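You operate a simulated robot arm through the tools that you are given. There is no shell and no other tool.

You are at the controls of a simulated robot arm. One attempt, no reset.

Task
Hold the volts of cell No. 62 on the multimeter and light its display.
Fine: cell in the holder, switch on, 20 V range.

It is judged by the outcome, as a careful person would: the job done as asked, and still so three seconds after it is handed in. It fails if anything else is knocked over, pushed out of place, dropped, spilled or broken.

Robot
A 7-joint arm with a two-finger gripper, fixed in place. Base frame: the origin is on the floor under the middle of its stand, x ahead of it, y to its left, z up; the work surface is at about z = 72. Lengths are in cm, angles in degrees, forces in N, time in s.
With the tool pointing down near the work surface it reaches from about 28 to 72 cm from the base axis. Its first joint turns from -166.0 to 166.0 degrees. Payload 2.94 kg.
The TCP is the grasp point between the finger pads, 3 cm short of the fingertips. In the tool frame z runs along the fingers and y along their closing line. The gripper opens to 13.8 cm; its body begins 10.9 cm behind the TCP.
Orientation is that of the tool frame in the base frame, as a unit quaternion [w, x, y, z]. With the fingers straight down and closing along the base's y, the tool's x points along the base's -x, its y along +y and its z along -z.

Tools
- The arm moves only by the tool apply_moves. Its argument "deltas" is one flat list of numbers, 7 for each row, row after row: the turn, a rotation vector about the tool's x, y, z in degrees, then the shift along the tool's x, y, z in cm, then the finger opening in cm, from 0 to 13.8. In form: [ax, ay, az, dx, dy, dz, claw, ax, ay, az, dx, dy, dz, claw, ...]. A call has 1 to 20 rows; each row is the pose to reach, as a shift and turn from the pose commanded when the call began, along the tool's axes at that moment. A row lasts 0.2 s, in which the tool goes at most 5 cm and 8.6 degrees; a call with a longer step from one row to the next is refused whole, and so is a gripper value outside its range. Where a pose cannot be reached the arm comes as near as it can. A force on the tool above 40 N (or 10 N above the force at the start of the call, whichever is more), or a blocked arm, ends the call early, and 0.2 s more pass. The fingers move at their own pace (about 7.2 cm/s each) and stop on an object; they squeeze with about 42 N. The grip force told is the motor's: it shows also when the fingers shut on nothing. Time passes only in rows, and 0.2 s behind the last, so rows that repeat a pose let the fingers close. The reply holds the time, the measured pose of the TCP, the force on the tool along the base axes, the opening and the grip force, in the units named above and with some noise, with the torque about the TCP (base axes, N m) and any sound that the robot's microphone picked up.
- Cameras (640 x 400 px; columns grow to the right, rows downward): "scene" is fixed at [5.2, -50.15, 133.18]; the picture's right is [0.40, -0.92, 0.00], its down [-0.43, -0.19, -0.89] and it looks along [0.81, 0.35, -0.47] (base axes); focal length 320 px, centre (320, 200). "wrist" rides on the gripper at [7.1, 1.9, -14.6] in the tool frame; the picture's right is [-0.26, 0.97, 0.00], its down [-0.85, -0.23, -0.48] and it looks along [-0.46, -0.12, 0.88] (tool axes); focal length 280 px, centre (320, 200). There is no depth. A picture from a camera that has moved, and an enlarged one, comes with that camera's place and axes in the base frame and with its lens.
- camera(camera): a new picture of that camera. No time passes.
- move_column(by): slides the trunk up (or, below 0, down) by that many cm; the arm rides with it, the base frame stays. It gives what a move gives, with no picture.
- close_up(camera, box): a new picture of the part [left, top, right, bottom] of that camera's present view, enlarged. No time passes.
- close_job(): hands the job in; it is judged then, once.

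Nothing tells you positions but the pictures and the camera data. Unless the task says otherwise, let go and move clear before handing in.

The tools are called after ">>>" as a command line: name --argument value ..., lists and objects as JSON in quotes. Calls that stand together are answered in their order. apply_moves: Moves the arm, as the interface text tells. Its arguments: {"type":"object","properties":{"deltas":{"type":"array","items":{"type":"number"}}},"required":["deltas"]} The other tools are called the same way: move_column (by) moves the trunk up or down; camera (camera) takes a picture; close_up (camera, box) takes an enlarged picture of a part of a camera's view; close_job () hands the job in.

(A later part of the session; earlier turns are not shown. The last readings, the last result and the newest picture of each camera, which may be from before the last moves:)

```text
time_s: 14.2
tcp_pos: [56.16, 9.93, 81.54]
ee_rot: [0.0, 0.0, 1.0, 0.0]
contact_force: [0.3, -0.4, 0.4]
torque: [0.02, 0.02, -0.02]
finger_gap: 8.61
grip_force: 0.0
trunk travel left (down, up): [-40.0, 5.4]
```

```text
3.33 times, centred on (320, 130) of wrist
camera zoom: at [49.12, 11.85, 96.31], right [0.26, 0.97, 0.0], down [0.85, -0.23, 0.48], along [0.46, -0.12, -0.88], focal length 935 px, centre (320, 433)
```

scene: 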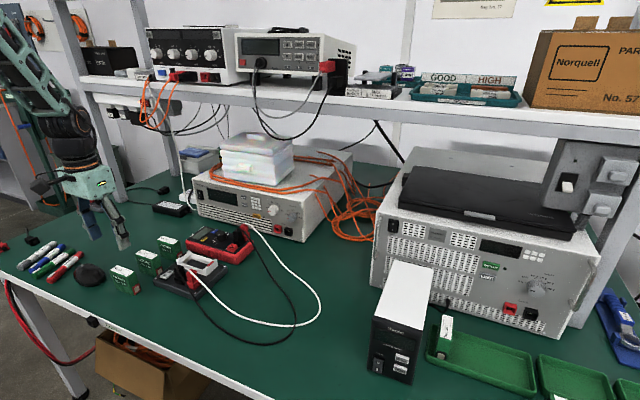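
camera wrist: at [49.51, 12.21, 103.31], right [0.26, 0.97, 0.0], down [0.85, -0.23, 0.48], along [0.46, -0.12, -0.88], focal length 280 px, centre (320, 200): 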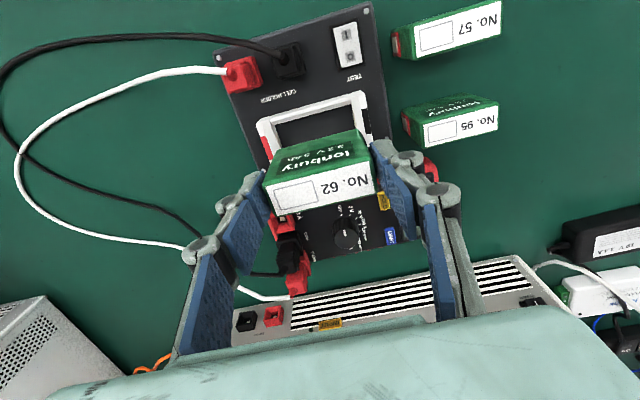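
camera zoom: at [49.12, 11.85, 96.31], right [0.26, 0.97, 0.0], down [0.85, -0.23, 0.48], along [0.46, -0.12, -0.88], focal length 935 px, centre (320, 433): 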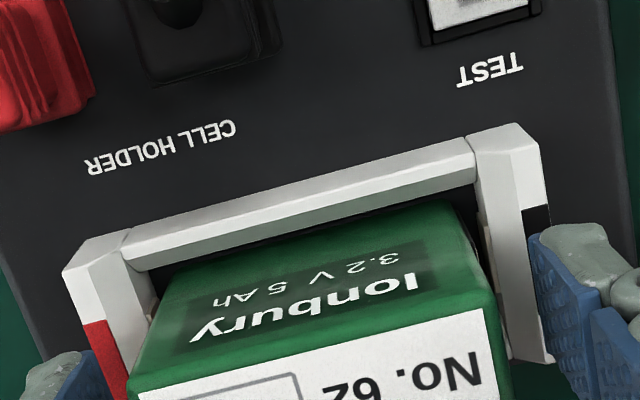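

The cell stayed put, so it's seated. I'll raise straight up, then close the fingers and move above the TEST rocker.

>>> apply_moves --deltas '[0, 0, 0, 0, 0, -2, 8.6, 0, 0, 0, 0, 0, -5, 8.6, 0, 0, 0, 0, 0, -9, 8.6, 0, 0, 0, 2.6, 1.6, -9, 6, 0, 0, 0, 5.2, 3.2, -9, 3, 0, 0, 0, 7.9, 4.75, -9, 0, 0, 0, 0, 7.9, 4.75, -9, 0, 0, 0, 0, 7.9, 4.75, -9, 0]'

>>> camera --camera "wrist"

>>> close_up --camera "scene" --box '[130, 200, 242, 290]'

```text
time_s: 16.0
tcp_pos: [48.17, 14.52, 90.58]
ee_rot: [0.0, 0.0, 1.0, -0.001]
contact_force: [0.2, -0.6, 0.8]
torque: [-0.01, 0.01, 0.04]
finger_gap: 0.01
grip_force: 28.2
trunk travel left (down, up): [-40.0, 5.4]
```

```text
taken
camera wrist: at [41.14, 16.5, 105.35], right [0.26, 0.97, 0.0], down [0.85, -0.23, 0.48], along [0.46, -0.12, -0.88], focal length 280 px, centre (320, 200)
```

wrist: 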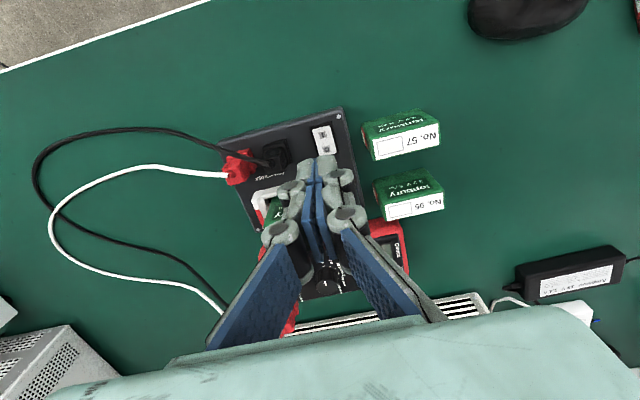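

```text
4.44 times, centred on (186, 245) of scene
camera zoom: at [5.2, -50.15, 133.18], right [0.4, -0.92, 0.0], down [-0.43, -0.19, -0.89], along [0.81, 0.35, -0.47], focal length 1420 px, centre (916, 0)
```

zoom: 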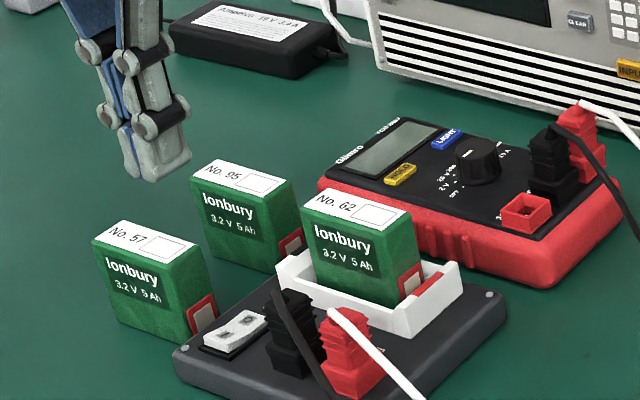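

The cell is seated in the holder and the fingers are closed above the switch area. I'll check where the tips sit relative to the rocker.

>>> close_up --camera "wrist" --box '[280, 105, 370, 215]'

>>> close_up --camera "wrist" --box '[300, 118, 350, 160]'

```text
3.64 times, centred on (325, 160) of wrist
camera zoom: at [41.14, 16.5, 105.35], right [0.26, 0.97, 0.0], down [0.85, -0.23, 0.48], along [0.46, -0.12, -0.88], focal length 1020 px, centre (302, 346)
```

zoom: 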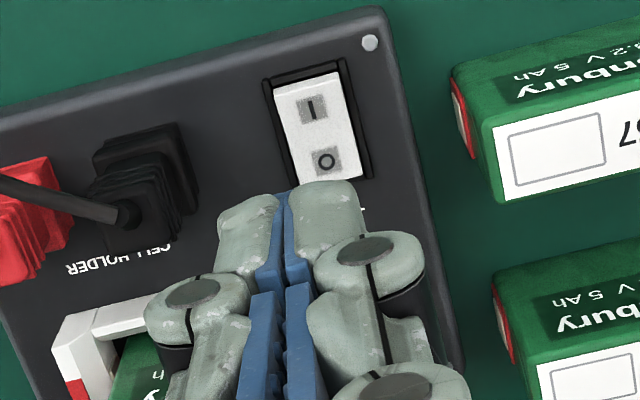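

```text
9.52 times, centred on (325, 139) of wrist
camera zoom: at [41.14, 16.5, 105.35], right [0.26, 0.97, 0.0], down [0.85, -0.23, 0.48], along [0.46, -0.12, -0.88], focal length 2670 px, centre (272, 781)
```

zoom: 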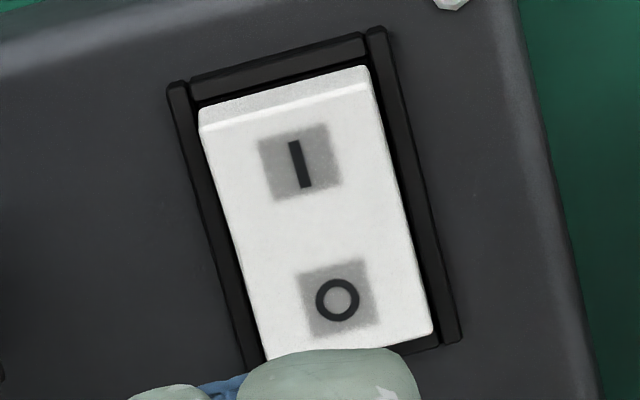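

The rocker's I half is at x of about 48.2–49.8, y of about 14.7. I'll descend over it with the closed tips, kept on the I side of the pivot.

>>> apply_moves --deltas '[0, 0, 0, -0.08, 0.18, 3, 0, 0, 0, 0, -0.08, 0.18, 6, 0, 0, 0, 0, -0.08, 0.18, 8.5, 0, 0, 0, 0, -0.08, 0.18, 10, 0, 0, 0, 0, -0.08, 0.18, 10.5, 0, 0, 0, 0, -0.08, 0.18, 10.5, 0]'

>>> close_up --camera "scene" --box '[145, 230, 215, 290]'

>>> close_up --camera "wrist" --box '[260, 80, 390, 215]'

```text
time_s: 17.4
tcp_pos: [48.21, 14.82, 80.11]
ee_rot: [0.0, 0.0, 1.0, 0.0]
contact_force: [0.3, 0.0, -0.2]
torque: [0.0, 0.0, -0.02]
finger_gap: 0.0
grip_force: 28.7
trunk travel left (down, up): [-40.0, 5.4]
```

```text
6.67 times, centred on (180, 260) of scene
camera zoom: at [5.2, -50.15, 133.18], right [0.4, -0.92, 0.0], down [-0.43, -0.19, -0.89], along [0.81, 0.35, -0.47], focal length 2130 px, centre (1253, -200)
```

zoom: 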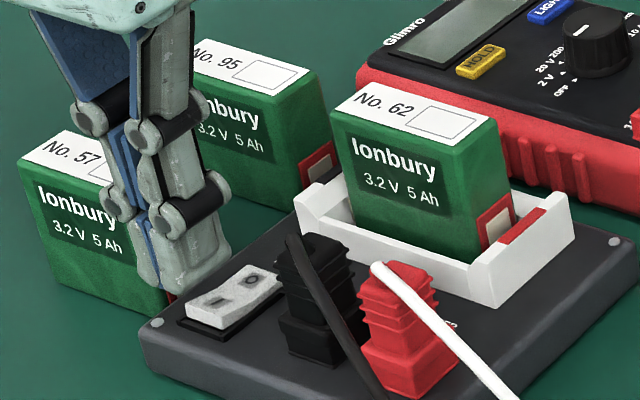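

```text
2.96 times, centred on (325, 148) of wrist
camera zoom: at [41.29, 16.66, 94.82], right [0.26, 0.97, 0.0], down [0.85, -0.23, 0.48], along [0.46, -0.12, -0.88], focal length 831 px, centre (305, 356)
```

zoom: 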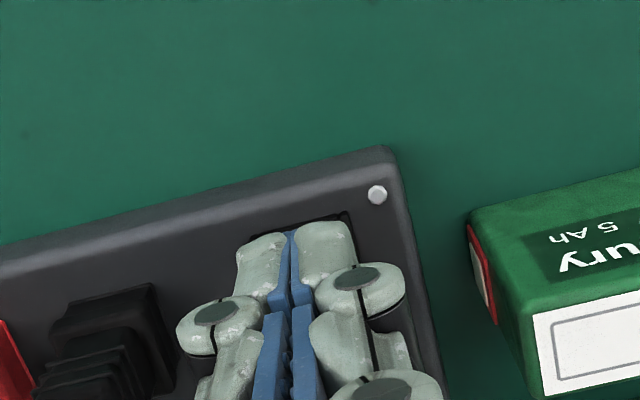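

The tips are lined up over the I half with about 1.8 cm to go. I'll press down gently in small steps.

>>> apply_moves --deltas '[0, 0, 0, 0, -0.1, 0.5, 0, 0, 0, 0, 0, -0.1, 1.0, 0, 0, 0, 0, 0, -0.1, 1.4, 0, 0, 0, 0, 0, -0.1, 1.7, 0, 0, 0, 0, 0, -0.1, 1.7, 0]'

>>> close_up --camera "scene" --box '[150, 250, 200, 290]'

```text
time_s: 18.6
tcp_pos: [48.33, 14.73, 78.36]
ee_rot: [0.001, 0.0, 1.0, 0.0]
contact_force: [0.3, 0.5, 0.5]
torque: [-0.02, -0.03, 0.01]
finger_gap: 0.0
grip_force: 28.5
trunk travel left (down, up): [-40.0, 5.4]
```

```text
10.00 times, centred on (175, 270) of scene
camera zoom: at [5.2, -50.15, 133.18], right [0.4, -0.92, 0.0], down [-0.43, -0.19, -0.89], along [0.81, 0.35, -0.47], focal length 3195 px, centre (1770, -500)
```

zoom: 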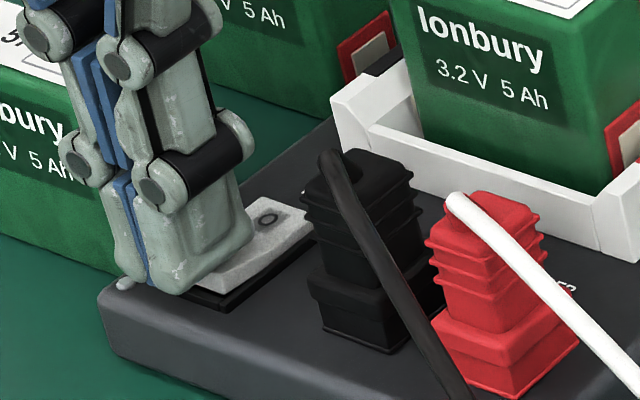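

The tips are just above the I end. I'll continue down in 0.2 cm steps until it snaps.

>>> apply_moves --deltas '[0, 0, 0, 0, 0, 0.2, 0, 0, 0, 0, 0, 0, 0.4, 0, 0, 0, 0, 0, 0, 0.55, 0, 0, 0, 0, 0, 0, 0.7, 0, 0, 0, 0, 0, 0, 0.7, 0]'

>>> close_up --camera "scene" --box '[150, 250, 200, 290]'

```text
time_s: 19.8
tcp_pos: [48.34, 14.83, 78.05]
ee_rot: [0.002, -0.001, 1.0, 0.001]
contact_force: [-3.6, 2.1, 20.9]
torque: [0.02, -0.18, -0.09]
finger_gap: 0.62
grip_force: 27.9
trunk travel left (down, up): [-40.0, 5.4]
```

```text
10.00 times, centred on (175, 270) of scene
camera zoom: at [5.2, -50.15, 133.18], right [0.4, -0.92, 0.0], down [-0.43, -0.19, -0.89], along [0.81, 0.35, -0.47], focal length 3195 px, centre (1770, -500)
```

zoom: 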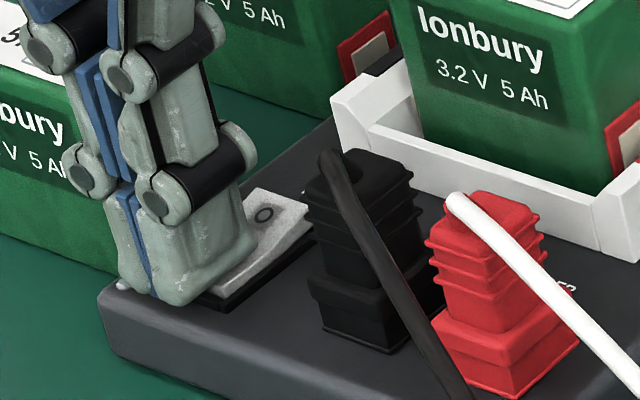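

The force reached 21 N and the O end looks raised now. I'll back off and inspect the rocker.

>>> apply_moves --deltas '[0, 0, 0, 0, 0, -1.0, 0, 0, 0, 0, 0, 0, -3.0, 0, 0, 0, 0, 0, 0, -6, 0, 0, 0, 0, 0, 0, -10, 0, 0, 0, 0, 0, 0, -10, 0]'

>>> close_up --camera "scene" --box '[150, 250, 200, 290]'

>>> camera --camera "wrist"

>>> close_up --camera "wrist" --box '[290, 105, 360, 165]'

```text
time_s: 21.0
tcp_pos: [48.54, 14.95, 87.82]
ee_rot: [-0.001, -0.001, 1.0, 0.0]
contact_force: [0.3, -0.8, -0.1]
torque: [0.01, -0.02, 0.01]
finger_gap: 0.0
grip_force: 28.6
trunk travel left (down, up): [-40.0, 5.4]
```

```text
10.00 times, centred on (175, 270) of scene
camera zoom: at [5.2, -50.15, 133.18], right [0.4, -0.92, 0.0], down [-0.43, -0.19, -0.89], along [0.81, 0.35, -0.47], focal length 3195 px, centre (1770, -500)
```

zoom: 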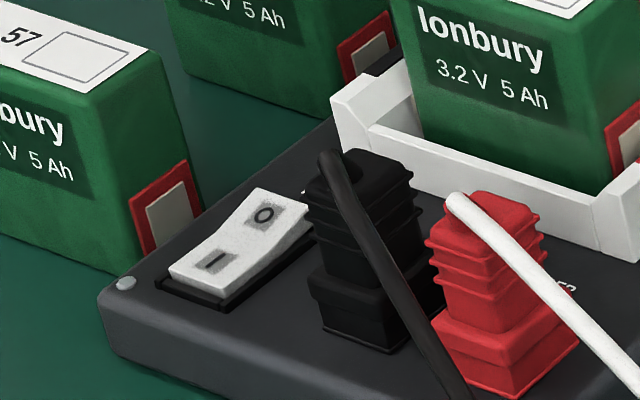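

```text
taken
camera wrist: at [41.56, 16.74, 102.43], right [0.26, 0.97, 0.0], down [0.85, -0.23, 0.48], along [0.46, -0.12, -0.88], focal length 280 px, centre (320, 200)
```

wrist: 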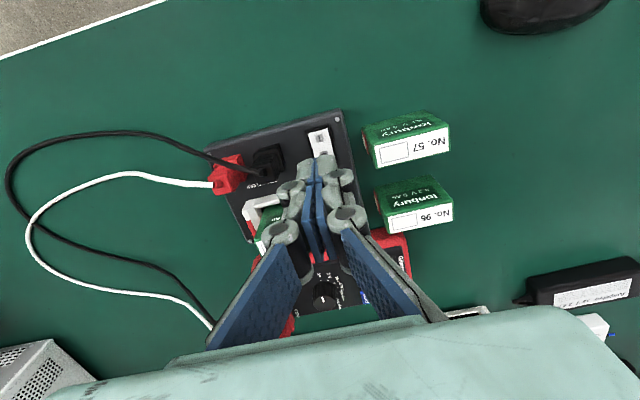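

```text
6.67 times, centred on (325, 135) of wrist
camera zoom: at [41.56, 16.74, 102.43], right [0.26, 0.97, 0.0], down [0.85, -0.23, 0.48], along [0.46, -0.12, -0.88], focal length 1869 px, centre (287, 633)
```

zoom: 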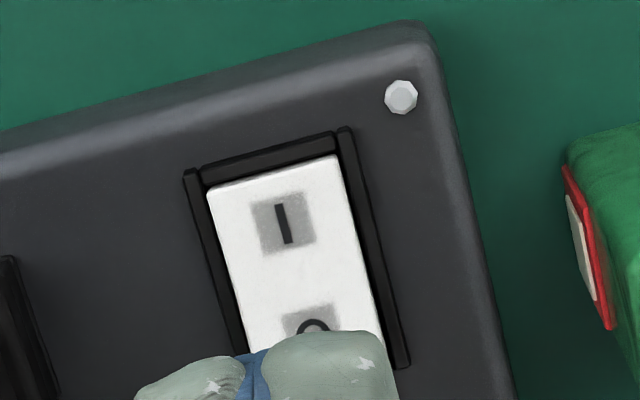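

The rocker is now on I, so the switch is on. Next is the meter. I'll check the arm's clearance to the shelf edge and look at the display first.

>>> camera --camera "scene"

>>> close_up --camera "scene" --box '[60, 60, 300, 210]'

>>> close_up --camera "scene" --box '[175, 215, 265, 285]'

```text
taken
```

scene: 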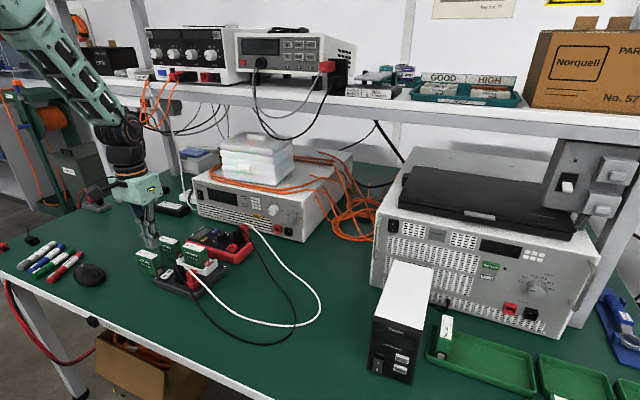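

```text
2.67 times, centred on (180, 135) of scene
camera zoom: at [5.2, -50.15, 133.18], right [0.4, -0.92, 0.0], down [-0.43, -0.19, -0.89], along [0.81, 0.35, -0.47], focal length 852 px, centre (693, 373)
```

zoom: 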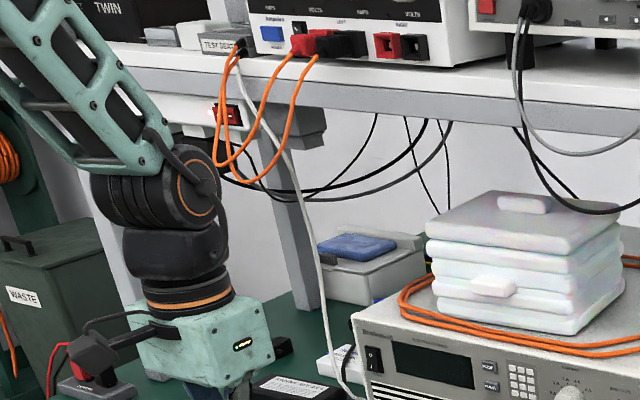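

```text
5.71 times, centred on (220, 250) of scene
camera zoom: at [5.2, -50.15, 133.18], right [0.4, -0.92, 0.0], down [-0.43, -0.19, -0.89], along [0.81, 0.35, -0.47], focal length 1826 px, centre (891, -86)
```

zoom: 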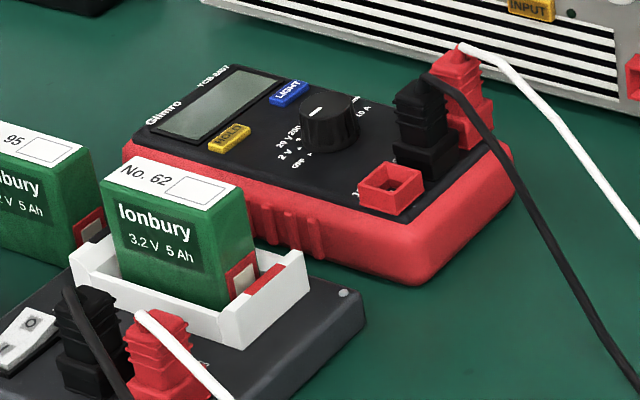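

The switch is on and the arm has room under and in front of the shelf. I'll go up and over toward the meter with the gripper open, for a precise look at the knob and buttons.

>>> apply_moves --deltas '[0, 0, 0, 0, 0, -4, 0, 0, 0, 0, -3, -1.2, -4.2, 3, 0, 0, 0, -6, -2.4, -4.2, 7, 0, 0, 0, -9, -3.5, -4.2, 11, 0, 0, 0, -9, -3.5, -4.2, 13.8, 0, 0, 0, -9, -3.5, -4.2, 13.8]'

>>> camera --camera "wrist"

>>> close_up --camera "wrist" --box '[260, 150, 420, 250]'

>>> camera --camera "scene"

```text
time_s: 22.4
tcp_pos: [57.45, 11.37, 91.98]
ee_rot: [0.001, 0.0, 1.0, 0.0]
contact_force: [-0.6, 0.6, -0.6]
torque: [0.0, -0.02, 0.01]
finger_gap: 13.79
grip_force: 0.0
trunk travel left (down, up): [-40.0, 5.4]
```

```text
taken
camera wrist: at [50.43, 13.22, 106.61], right [0.26, 0.97, 0.0], down [0.85, -0.23, 0.48], along [0.46, -0.12, -0.88], focal length 280 px, centre (320, 200)
```

wrist: 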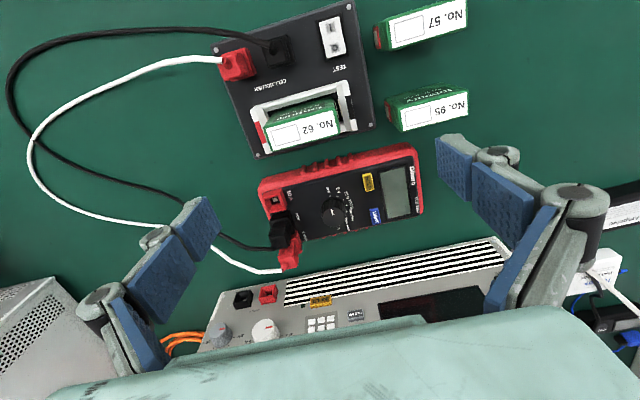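

```text
4.00 times, centred on (340, 200) of wrist
camera zoom: at [50.43, 13.22, 106.61], right [0.26, 0.97, 0.0], down [0.85, -0.23, 0.48], along [0.46, -0.12, -0.88], focal length 1122 px, centre (240, 200)
```

zoom: 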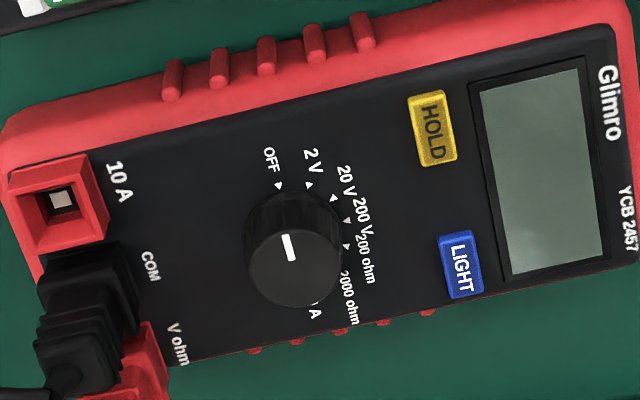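

```text
taken
```

scene: 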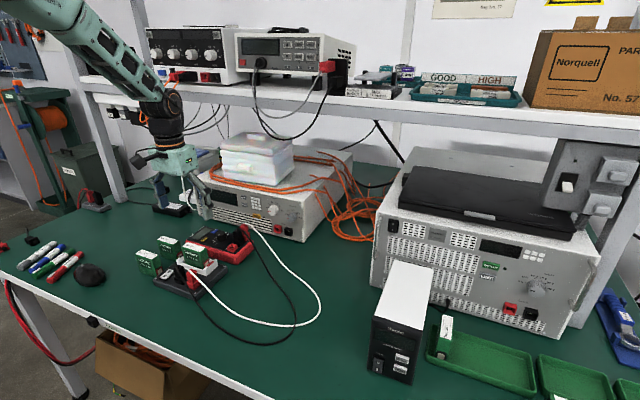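

The knob axis is at about (68.05, 10.1), and HOLD and LIGHT are at about (65.4, 15.1) and (70.3, 15.1). I'll move above the knob with a −30° yaw and the fingers narrowed to 4.4 cm.

>>> apply_moves --deltas '[0, 0, -7.5, -2.1, -0.25, 0, 11, 0, 0, -15, -4.2, -0.5, 1.5, 8, 0, 0, -22.5, -6.3, -0.76, 3, 6, 0, 0, -30, -8.4, -1.0, 5, 4.4, 0, 0, -30, -10.6, -1.27, 6.5, 4.4, 0, 0, -30, -10.6, -1.27, 6.5, 4.4]'

>>> camera --camera "wrist"

>>> camera --camera "scene"

>>> close_up --camera "scene" --box '[170, 190, 270, 270]'

```text
time_s: 23.8
tcp_pos: [67.91, 10.03, 85.39]
ee_rot: [0.001, -0.26, 0.966, 0.0]
contact_force: [0.8, 0.1, -0.5]
torque: [0.03, -0.01, 0.0]
finger_gap: 4.41
grip_force: 0.0
trunk travel left (down, up): [-40.0, 5.4]
```

```text
taken
camera wrist: at [60.89, 8.05, 100.1], right [-0.26, 0.97, 0.0], down [0.85, 0.23, 0.48], along [0.46, 0.12, -0.88], focal length 280 px, centre (320, 200)
```

wrist: 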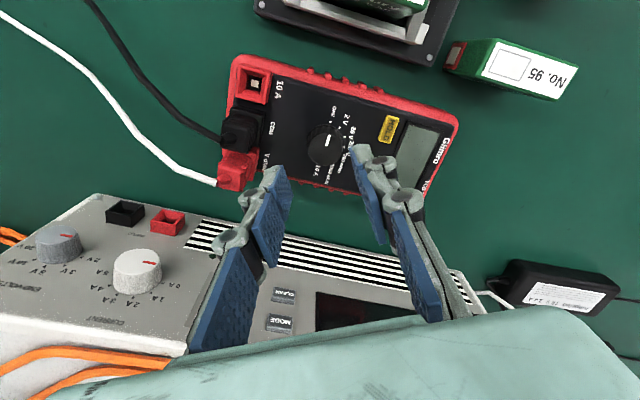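

```text
taken
```

scene: 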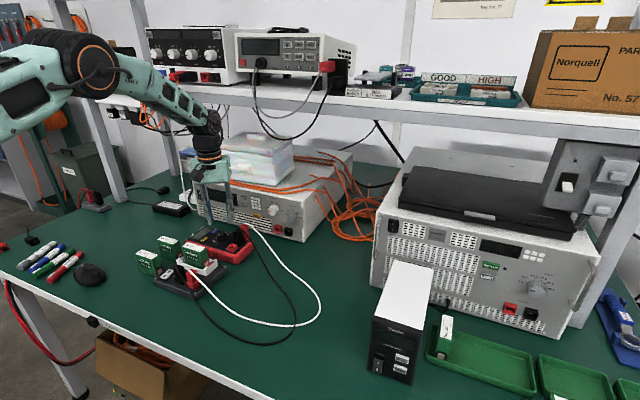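

```text
5.00 times, centred on (220, 230) of scene
camera zoom: at [5.2, -50.15, 133.18], right [0.4, -0.92, 0.0], down [-0.43, -0.19, -0.89], along [0.81, 0.35, -0.47], focal length 1598 px, centre (820, 50)
```

zoom: 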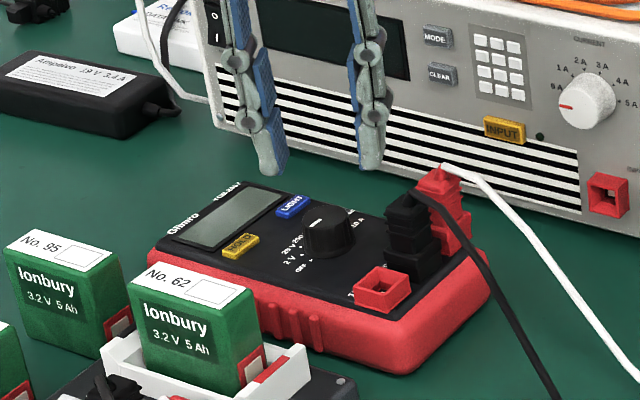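

I'm above the knob with yaw −30°. I'll zoom in to centre it.

>>> close_up --camera "wrist" --box '[270, 100, 390, 200]'

>>> close_up --camera "scene" --box '[0, 20, 260, 200]'

```text
4.00 times, centred on (330, 150) of wrist
camera zoom: at [60.89, 8.05, 100.1], right [-0.26, 0.97, 0.0], down [0.85, 0.23, 0.48], along [0.46, 0.12, -0.88], focal length 1122 px, centre (280, 400)
```

zoom: 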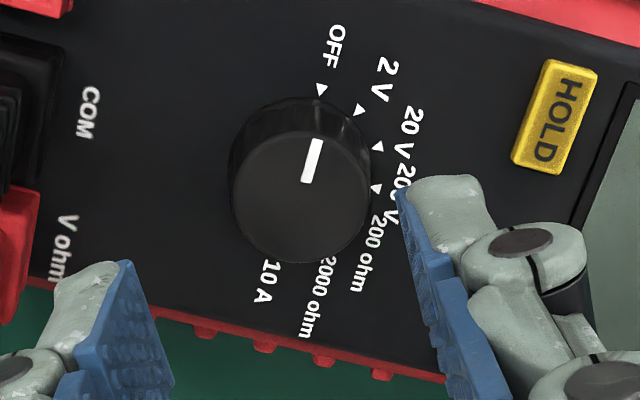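

```text
2.22 times, centred on (130, 110) of scene
camera zoom: at [5.2, -50.15, 133.18], right [0.4, -0.92, 0.0], down [-0.43, -0.19, -0.89], along [0.81, 0.35, -0.47], focal length 710 px, centre (742, 400)
```

zoom: 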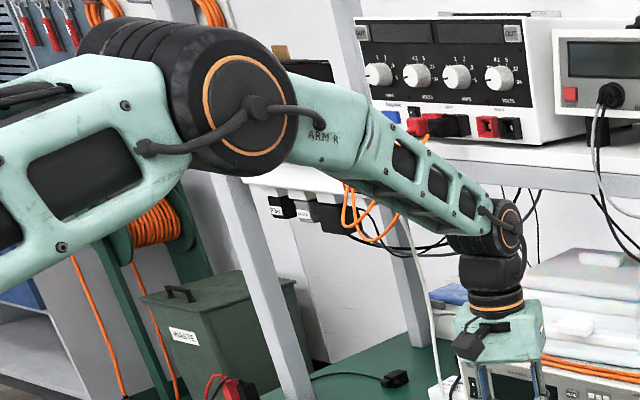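

The knob sits 0.47 cm toward the tool's +y. I'll shift over and descend to just above its top, then check again.

>>> apply_moves --deltas '[0, 0, 0, 0.06, 0.45, 0.5, 4.4, 0, 0, 0, 0.06, 0.45, 2, 4.4, 0, 0, 0, 0.06, 0.45, 3.5, 4.4, 0, 0, 0, 0.06, 0.45, 3.5, 4.4]'

>>> close_up --camera "wrist" --box '[250, 90, 390, 200]'

>>> close_up --camera "scene" --box '[180, 200, 270, 265]'

```text
time_s: 24.8
tcp_pos: [67.45, 10.43, 81.91]
ee_rot: [-0.001, -0.258, 0.966, 0.001]
contact_force: [0.7, 0.7, 0.1]
torque: [0.01, -0.01, 0.01]
finger_gap: 4.39
grip_force: 0.0
trunk travel left (down, up): [-40.0, 5.4]
```

```text
3.64 times, centred on (320, 145) of wrist
camera zoom: at [60.47, 8.51, 96.6], right [-0.26, 0.97, 0.0], down [0.85, 0.22, 0.48], along [0.46, 0.12, -0.88], focal length 1020 px, centre (320, 400)
```

zoom: 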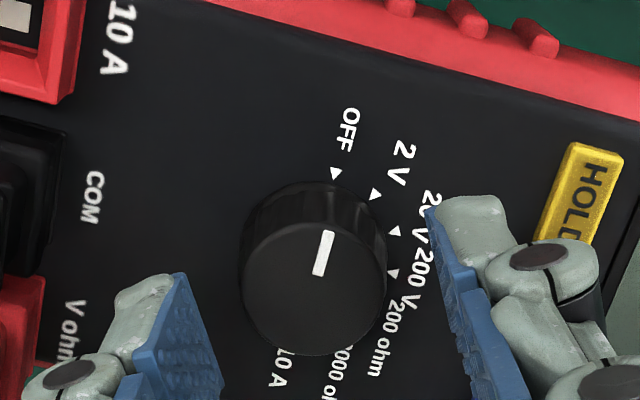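

```text
6.15 times, centred on (225, 232) of scene
camera zoom: at [5.2, -50.15, 133.18], right [0.4, -0.92, 0.0], down [-0.43, -0.19, -0.89], along [0.81, 0.35, -0.47], focal length 1966 px, centre (905, 0)
```

zoom: 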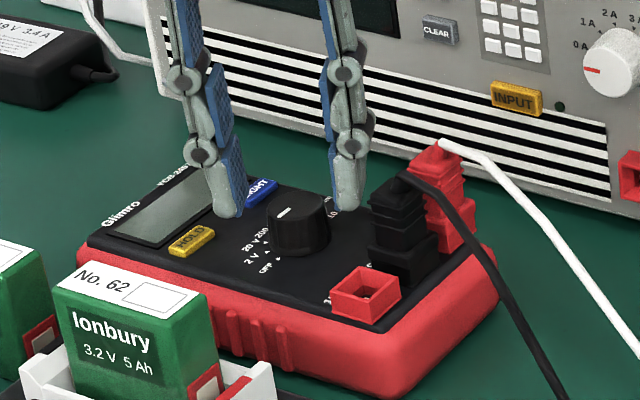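

The knob is centred within about 0.1 cm. I'll lower the fingers alongside it.

>>> apply_moves --deltas '[0, 0, 0, -0.02, -0.1, 0.6, 4.4, 0, 0, 0, -0.02, -0.1, 1.2, 4.4, 0, 0, 0, -0.02, -0.1, 1.8, 4.4, 0, 0, 0, -0.02, -0.1, 2.3, 4.4, 0, 0, 0, -0.02, -0.1, 2.3, 4.4]'

>>> close_up --camera "wrist" --box '[250, 90, 390, 200]'

>>> close_up --camera "scene" --box '[180, 200, 270, 265]'

```text
time_s: 26.0
tcp_pos: [67.75, 10.22, 79.64]
ee_rot: [0.0, -0.258, 0.966, 0.001]
contact_force: [0.5, 0.5, -0.6]
torque: [-0.03, -0.01, 0.0]
finger_gap: 4.39
grip_force: 0.1
trunk travel left (down, up): [-40.0, 5.4]
```

```text
3.64 times, centred on (320, 145) of wrist
camera zoom: at [60.68, 8.29, 94.3], right [-0.26, 0.97, 0.0], down [0.85, 0.23, 0.48], along [0.46, 0.12, -0.88], focal length 1020 px, centre (320, 400)
```

zoom: 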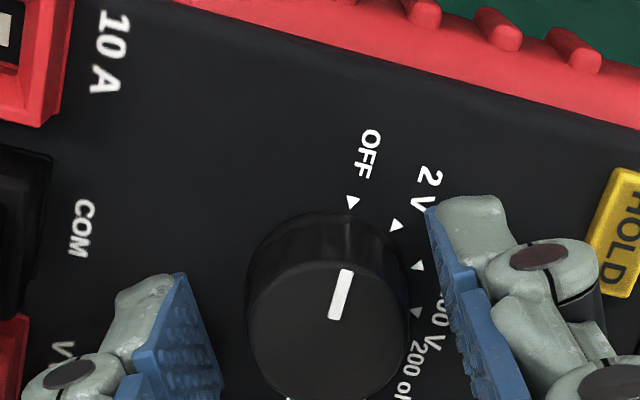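

```text
6.15 times, centred on (225, 232) of scene
camera zoom: at [5.2, -50.15, 133.18], right [0.4, -0.92, 0.0], down [-0.43, -0.19, -0.89], along [0.81, 0.35, -0.47], focal length 1966 px, centre (905, 0)
```

zoom: 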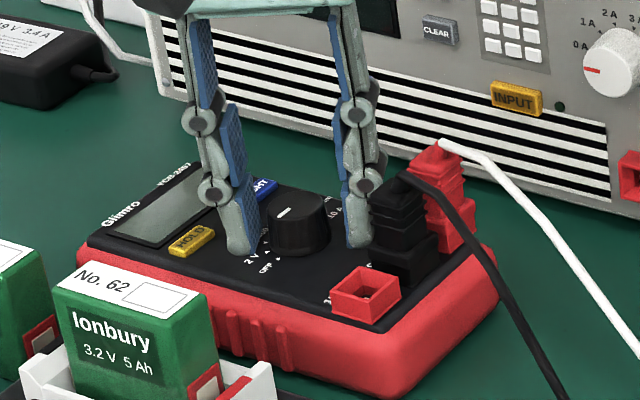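

The fingers straddle the knob. Closing on it now.

>>> apply_moves --deltas '[0, 0, 0, 0, 0.05, 0, 3.2, 0, 0, 0, 0, 0.05, 0, 1.0, 0, 0, 0, 0, 0.05, 0, 1.0, 0, 0, 0, 0, 0.05, 0, 1.0]'

>>> close_up --camera "wrist" --box '[250, 90, 390, 200]'

>>> close_up --camera "scene" --box '[180, 200, 270, 265]'

```text
time_s: 27.0
tcp_pos: [67.68, 10.27, 79.48]
ee_rot: [0.0, -0.258, 0.966, 0.0]
contact_force: [-1.8, 3.6, 1.6]
torque: [0.49, 0.35, -0.01]
finger_gap: 2.79
grip_force: 41.5
trunk travel left (down, up): [-40.0, 5.4]
```

```text
3.64 times, centred on (320, 145) of wrist
camera zoom: at [60.62, 8.36, 94.29], right [-0.26, 0.97, 0.0], down [0.85, 0.23, 0.48], along [0.46, 0.12, -0.88], focal length 1020 px, centre (320, 400)
```

zoom: 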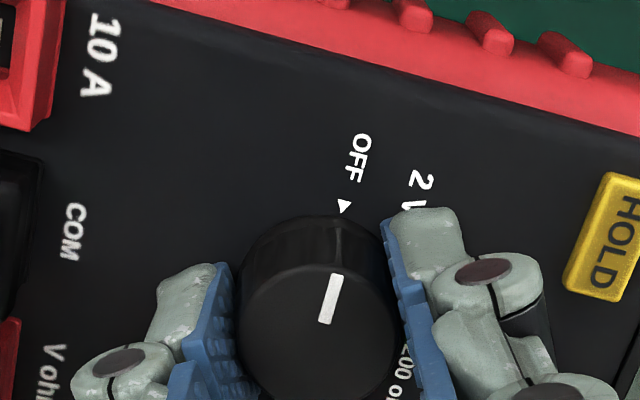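

```text
6.15 times, centred on (225, 232) of scene
camera zoom: at [5.2, -50.15, 133.18], right [0.4, -0.92, 0.0], down [-0.43, -0.19, -0.89], along [0.81, 0.35, -0.47], focal length 1966 px, centre (905, 0)
```

zoom: 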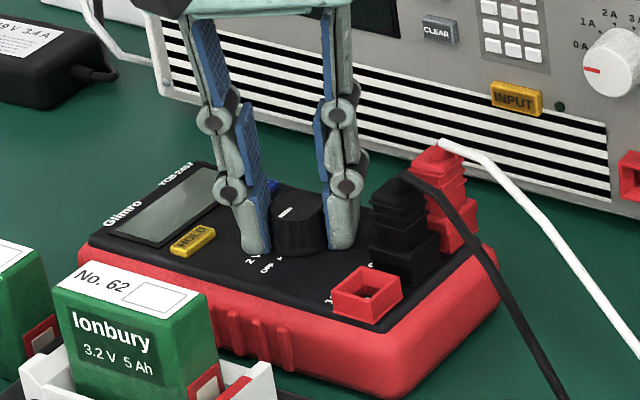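

The knob is gripped at 2.79 cm. I'll turn it clockwise 30° first and watch the knob and the meter body.

>>> apply_moves --deltas '[0, 0, 6, 0, 0, 0, 1.0, 0, 0, 12, 0, 0, 0, 1.0, 0, 0, 18, 0, 0, 0, 1.0, 0, 0, 24, 0, 0, 0, 1.0, 0, 0, 30, 0, 0, 0, 1.0, 0, 0, 30, 0, 0, 0, 1.0]'

>>> close_up --camera "wrist" --box '[250, 90, 410, 200]'

>>> close_up --camera "scene" --box '[180, 200, 270, 265]'

```text
time_s: 28.4
tcp_pos: [67.69, 10.32, 79.69]
ee_rot: [0.0, 0.001, 1.0, 0.0]
contact_force: [0.4, -3.7, 0.3]
torque: [-0.17, -0.23, 0.03]
finger_gap: 2.8
grip_force: 41.8
trunk travel left (down, up): [-40.0, 5.4]
```

```text
3.64 times, centred on (330, 145) of wrist
camera zoom: at [60.68, 12.13, 94.29], right [0.26, 0.96, 0.0], down [0.85, -0.23, 0.48], along [0.46, -0.13, -0.88], focal length 1020 px, centre (284, 400)
```

zoom: 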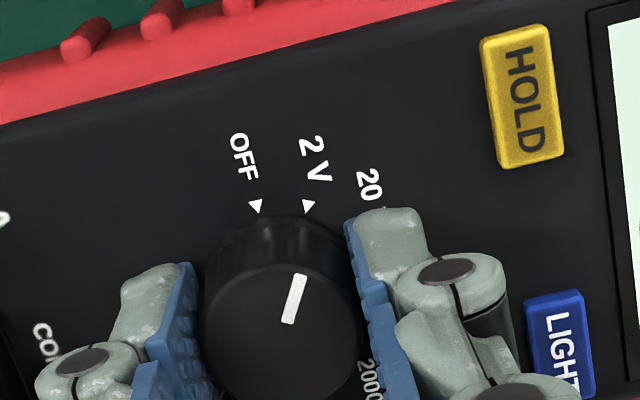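

```text
6.15 times, centred on (225, 232) of scene
camera zoom: at [5.2, -50.15, 133.18], right [0.4, -0.92, 0.0], down [-0.43, -0.19, -0.89], along [0.81, 0.35, -0.47], focal length 1966 px, centre (905, 0)
```

zoom: 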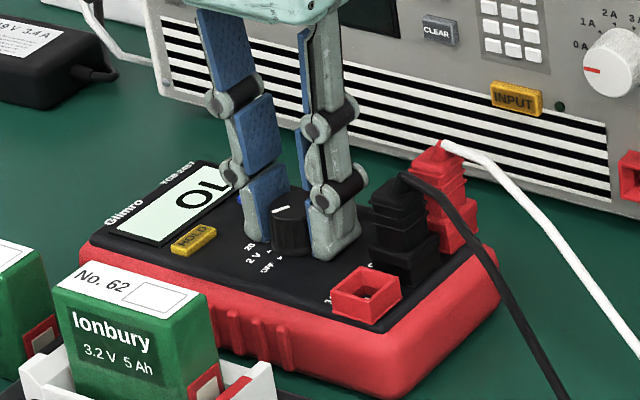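

The knob now points at 2 V and the display shows "OL", an overload that's expected on that range. The meter hasn't moved. I'll turn another 30° to 20 V.

>>> apply_moves --deltas '[0, 0, 6, 0, 0, 0, 1.0, 0, 0, 12, 0, 0, 0, 1.0, 0, 0, 18, 0, 0, 0, 1.0, 0, 0, 24, 0, 0, 0, 1.0, 0, 0, 29, 0, 0, 0, 1.0, 0, 0, 29, 0, 0, 0, 1.0]'

>>> close_up --camera "wrist" --box '[250, 90, 410, 200]'

>>> close_up --camera "scene" --box '[180, 200, 270, 265]'

```text
time_s: 29.8
tcp_pos: [67.63, 10.37, 79.59]
ee_rot: [0.001, 0.252, 0.968, 0.0]
contact_force: [0.1, -1.7, 0.3]
torque: [-0.08, -0.11, -0.02]
finger_gap: 2.79
grip_force: 42.1
trunk travel left (down, up): [-40.0, 5.4]
```

```text
3.64 times, centred on (330, 145) of wrist
camera zoom: at [62.48, 15.49, 94.3], right [0.7, 0.72, 0.0], down [0.63, -0.61, 0.48], along [0.34, -0.33, -0.88], focal length 1020 px, centre (284, 400)
```

zoom: 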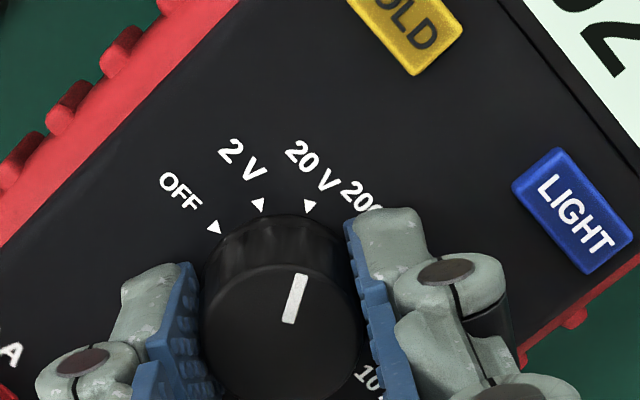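

```text
6.15 times, centred on (225, 232) of scene
camera zoom: at [5.2, -50.15, 133.18], right [0.4, -0.92, 0.0], down [-0.43, -0.19, -0.89], along [0.81, 0.35, -0.47], focal length 1966 px, centre (905, 0)
```

zoom: 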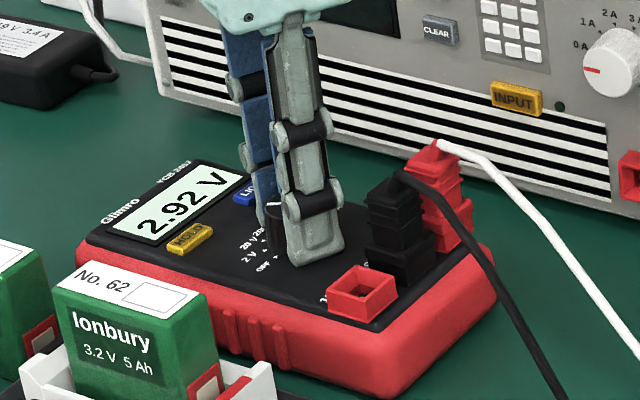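

The display reads 2.92 V with the knob at 20 V. I'll release the knob and lift straight up.

>>> apply_moves --deltas '[0, 0, 0, 0, 0, 0, 4.4, 0, 0, 0, 0, 0, 0, 4.4, 0, 0, 0, 0, 0, -1.0, 4.4, 0, 0, 0, 0, 0, -3.5, 4.4, 0, 0, 0, 0, 0, -7, 4.4, 0, 0, 0, 0, 0, -9, 4.4, 0, 0, 0, 0, 0, -9, 4.4]'

>>> camera --camera "wrist"

>>> close_up --camera "scene" --box '[180, 200, 270, 265]'

```text
time_s: 31.4
tcp_pos: [67.66, 10.39, 88.84]
ee_rot: [0.0, 0.25, 0.968, 0.0]
contact_force: [0.1, -0.2, -0.4]
torque: [-0.01, -0.01, -0.01]
finger_gap: 4.38
grip_force: 0.1
trunk travel left (down, up): [-40.0, 5.4]
```

```text
taken
camera wrist: at [62.51, 15.46, 103.5], right [0.7, 0.72, 0.0], down [0.63, -0.61, 0.48], along [0.34, -0.33, -0.88], focal length 280 px, centre (320, 200)
```

wrist: 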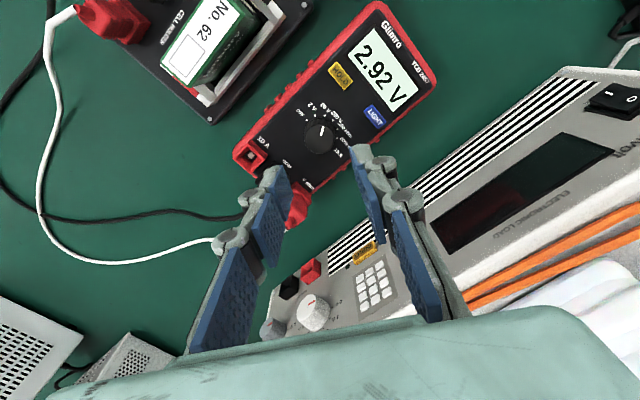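

```text
6.15 times, centred on (225, 232) of scene
camera zoom: at [5.2, -50.15, 133.18], right [0.4, -0.92, 0.0], down [-0.43, -0.19, -0.89], along [0.81, 0.35, -0.47], focal length 1966 px, centre (905, 0)
```

zoom: 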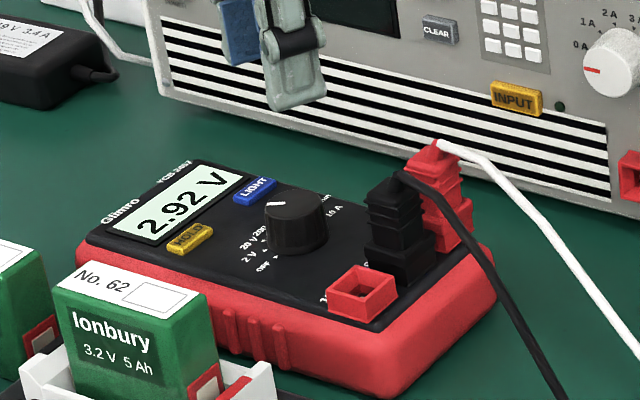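

The meter reads 2.92 V on the 20 V range and hasn't moved. Now I'll locate the HOLD and LIGHT buttons accurately.

>>> close_up --camera "wrist" --box '[290, 30, 410, 160]'

```text
3.08 times, centred on (350, 95) of wrist
camera zoom: at [62.51, 15.46, 103.5], right [0.7, 0.72, 0.0], down [0.63, -0.61, 0.48], along [0.34, -0.33, -0.88], focal length 863 px, centre (228, 523)
```

zoom: 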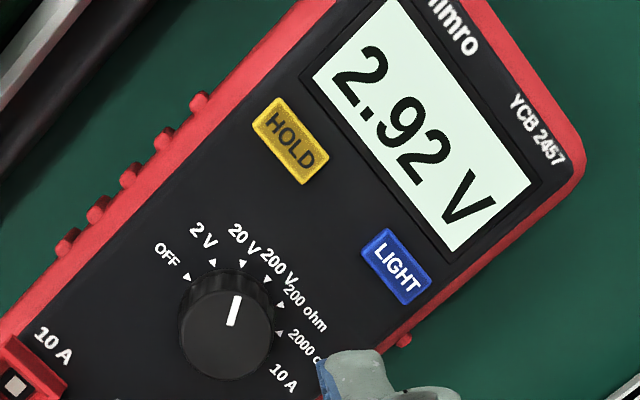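

HOLD is at about (65.2, 15.3) and LIGHT at about (70.0, 15.3). I'll square the tool, close the fingers and hover above HOLD.

>>> apply_moves --deltas '[0, 0, -7.25, 1.1, 0.73, 0, 4, 0, 0, -14.5, 2.2, 1.47, 0, 2, 0, 0, -21.75, 3.3, 2.2, 0, 0, 0, 0, -29, 4.46, 2.94, 0, 0, 0, 0, -29, 4.46, 2.94, 0, 0]'

>>> camera --camera "wrist"

>>> close_up --camera "wrist" --box '[260, 100, 400, 210]'

>>> close_up --camera "scene" --box '[180, 190, 270, 265]'

```text
time_s: 32.6
tcp_pos: [65.26, 15.18, 88.64]
ee_rot: [0.0, -0.001, 1.0, 0.001]
contact_force: [-0.2, 0.4, -0.2]
torque: [-0.01, -0.01, -0.03]
finger_gap: 0.01
grip_force: 28.2
trunk travel left (down, up): [-40.0, 5.4]
```

```text
taken
camera wrist: at [58.14, 17.09, 103.43], right [0.26, 0.97, 0.0], down [0.85, -0.23, 0.48], along [0.46, -0.12, -0.88], focal length 280 px, centre (320, 200)
```

wrist: 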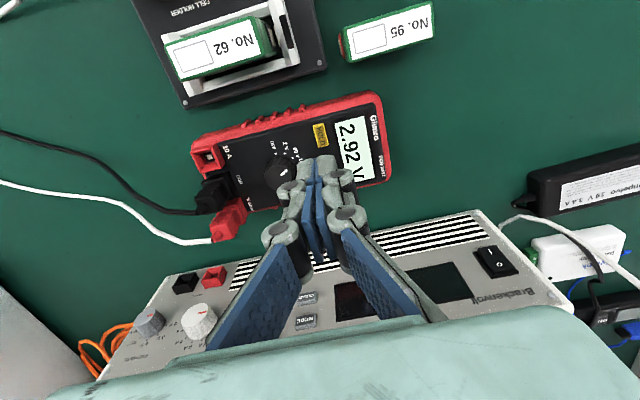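

```text
3.64 times, centred on (330, 155) of wrist
camera zoom: at [58.14, 17.09, 103.43], right [0.26, 0.97, 0.0], down [0.85, -0.23, 0.48], along [0.46, -0.12, -0.88], focal length 1020 px, centre (284, 364)
```

zoom: 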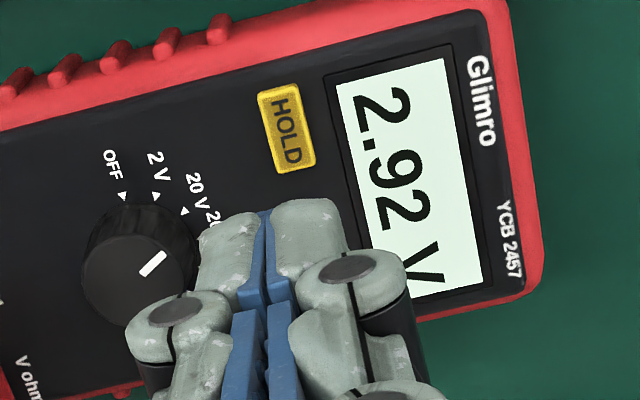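

```text
5.33 times, centred on (225, 228) of scene
camera zoom: at [5.2, -50.15, 133.18], right [0.4, -0.92, 0.0], down [-0.43, -0.19, -0.89], along [0.81, 0.35, -0.47], focal length 1704 px, centre (827, 53)
```

zoom: 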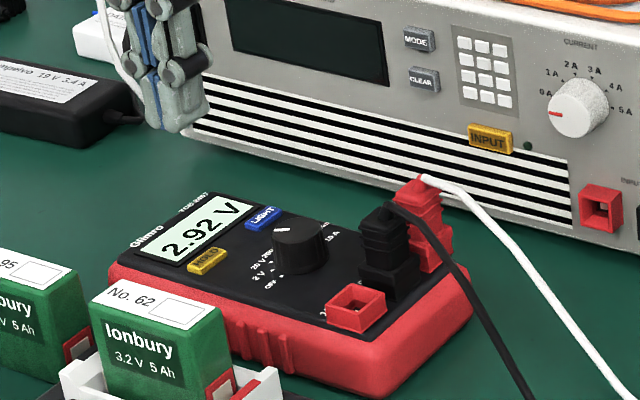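

The closed tips are directly above HOLD. Descending to just above it.

>>> apply_moves --deltas '[0, 0, 0, 0, 0, 3, 0, 0, 0, 0, 0, 0, 6, 0, 0, 0, 0, 0, 0, 8, 0, 0, 0, 0, 0, 0, 8.8, 0, 0, 0, 0, 0, 0, 8.8, 0]'

>>> close_up --camera "scene" --box '[180, 210, 240, 260]'

>>> close_up --camera "wrist" --box '[260, 100, 400, 210]'

```text
time_s: 33.8
tcp_pos: [65.38, 15.17, 79.7]
ee_rot: [0.0, -0.001, 1.0, 0.0]
contact_force: [-0.3, -0.4, 0.1]
torque: [-0.01, 0.02, 0.01]
finger_gap: 0.01
grip_force: 28.3
trunk travel left (down, up): [-40.0, 5.4]
```

```text
8.00 times, centred on (210, 235) of scene
camera zoom: at [5.2, -50.15, 133.18], right [0.4, -0.92, 0.0], down [-0.43, -0.19, -0.89], along [0.81, 0.35, -0.47], focal length 2556 px, centre (1200, -80)
```

zoom: 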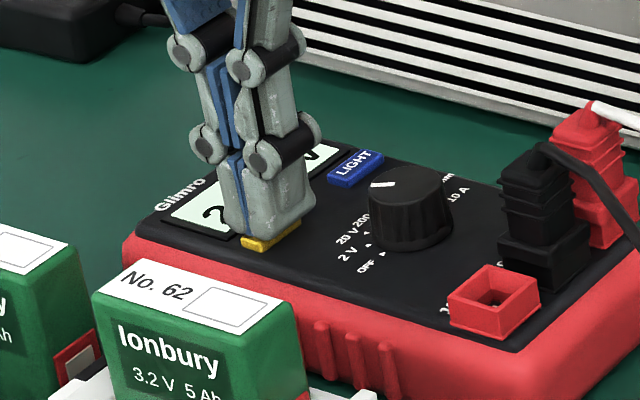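

```text
3.64 times, centred on (330, 155) of wrist
camera zoom: at [58.31, 17.14, 94.52], right [0.26, 0.97, 0.0], down [0.85, -0.23, 0.48], along [0.46, -0.12, -0.88], focal length 1020 px, centre (284, 364)
```

zoom: 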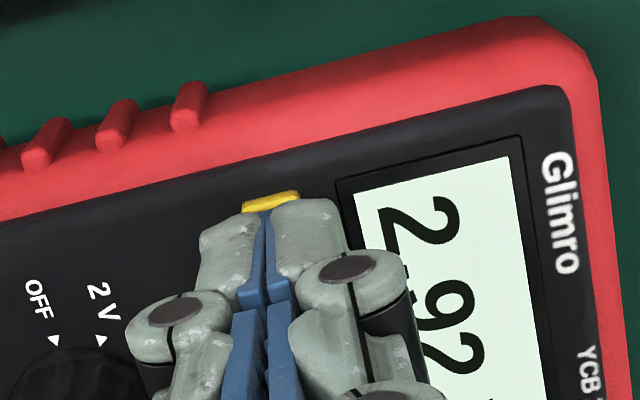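

The tips are right over HOLD. Pressing down gently.

>>> apply_moves --deltas '[0, 0, 0, 0, 0, 0.2, 0, 0, 0, 0, 0, 0, 0.35, 0, 0, 0, 0, 0, 0, 0.5, 0]'

>>> close_up --camera "scene" --box '[180, 210, 240, 260]'

>>> close_up --camera "wrist" --box '[260, 100, 400, 210]'

```text
time_s: 34.6
tcp_pos: [65.24, 15.27, 79.25]
ee_rot: [0.001, 0.0, 1.0, 0.0]
contact_force: [0.5, 2.2, 5.4]
torque: [0.03, 0.0, 0.07]
finger_gap: 0.59
grip_force: 28.9
trunk travel left (down, up): [-40.0, 5.4]
heard: click
```

```text
8.00 times, centred on (210, 235) of scene
camera zoom: at [5.2, -50.15, 133.18], right [0.4, -0.92, 0.0], down [-0.43, -0.19, -0.89], along [0.81, 0.35, -0.47], focal length 2556 px, centre (1200, -80)
```

zoom: 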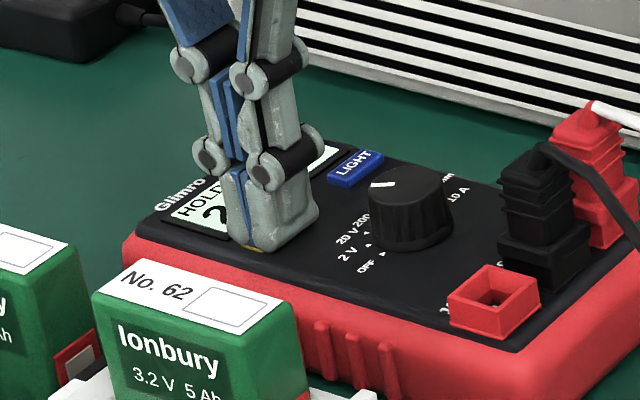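

```text
3.64 times, centred on (330, 155) of wrist
camera zoom: at [58.25, 17.04, 94.03], right [0.26, 0.97, 0.0], down [0.85, -0.23, 0.48], along [0.46, -0.12, -0.88], focal length 1020 px, centre (284, 364)
```

zoom: 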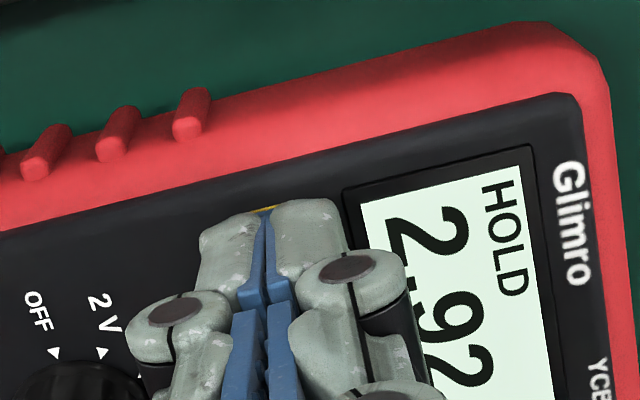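

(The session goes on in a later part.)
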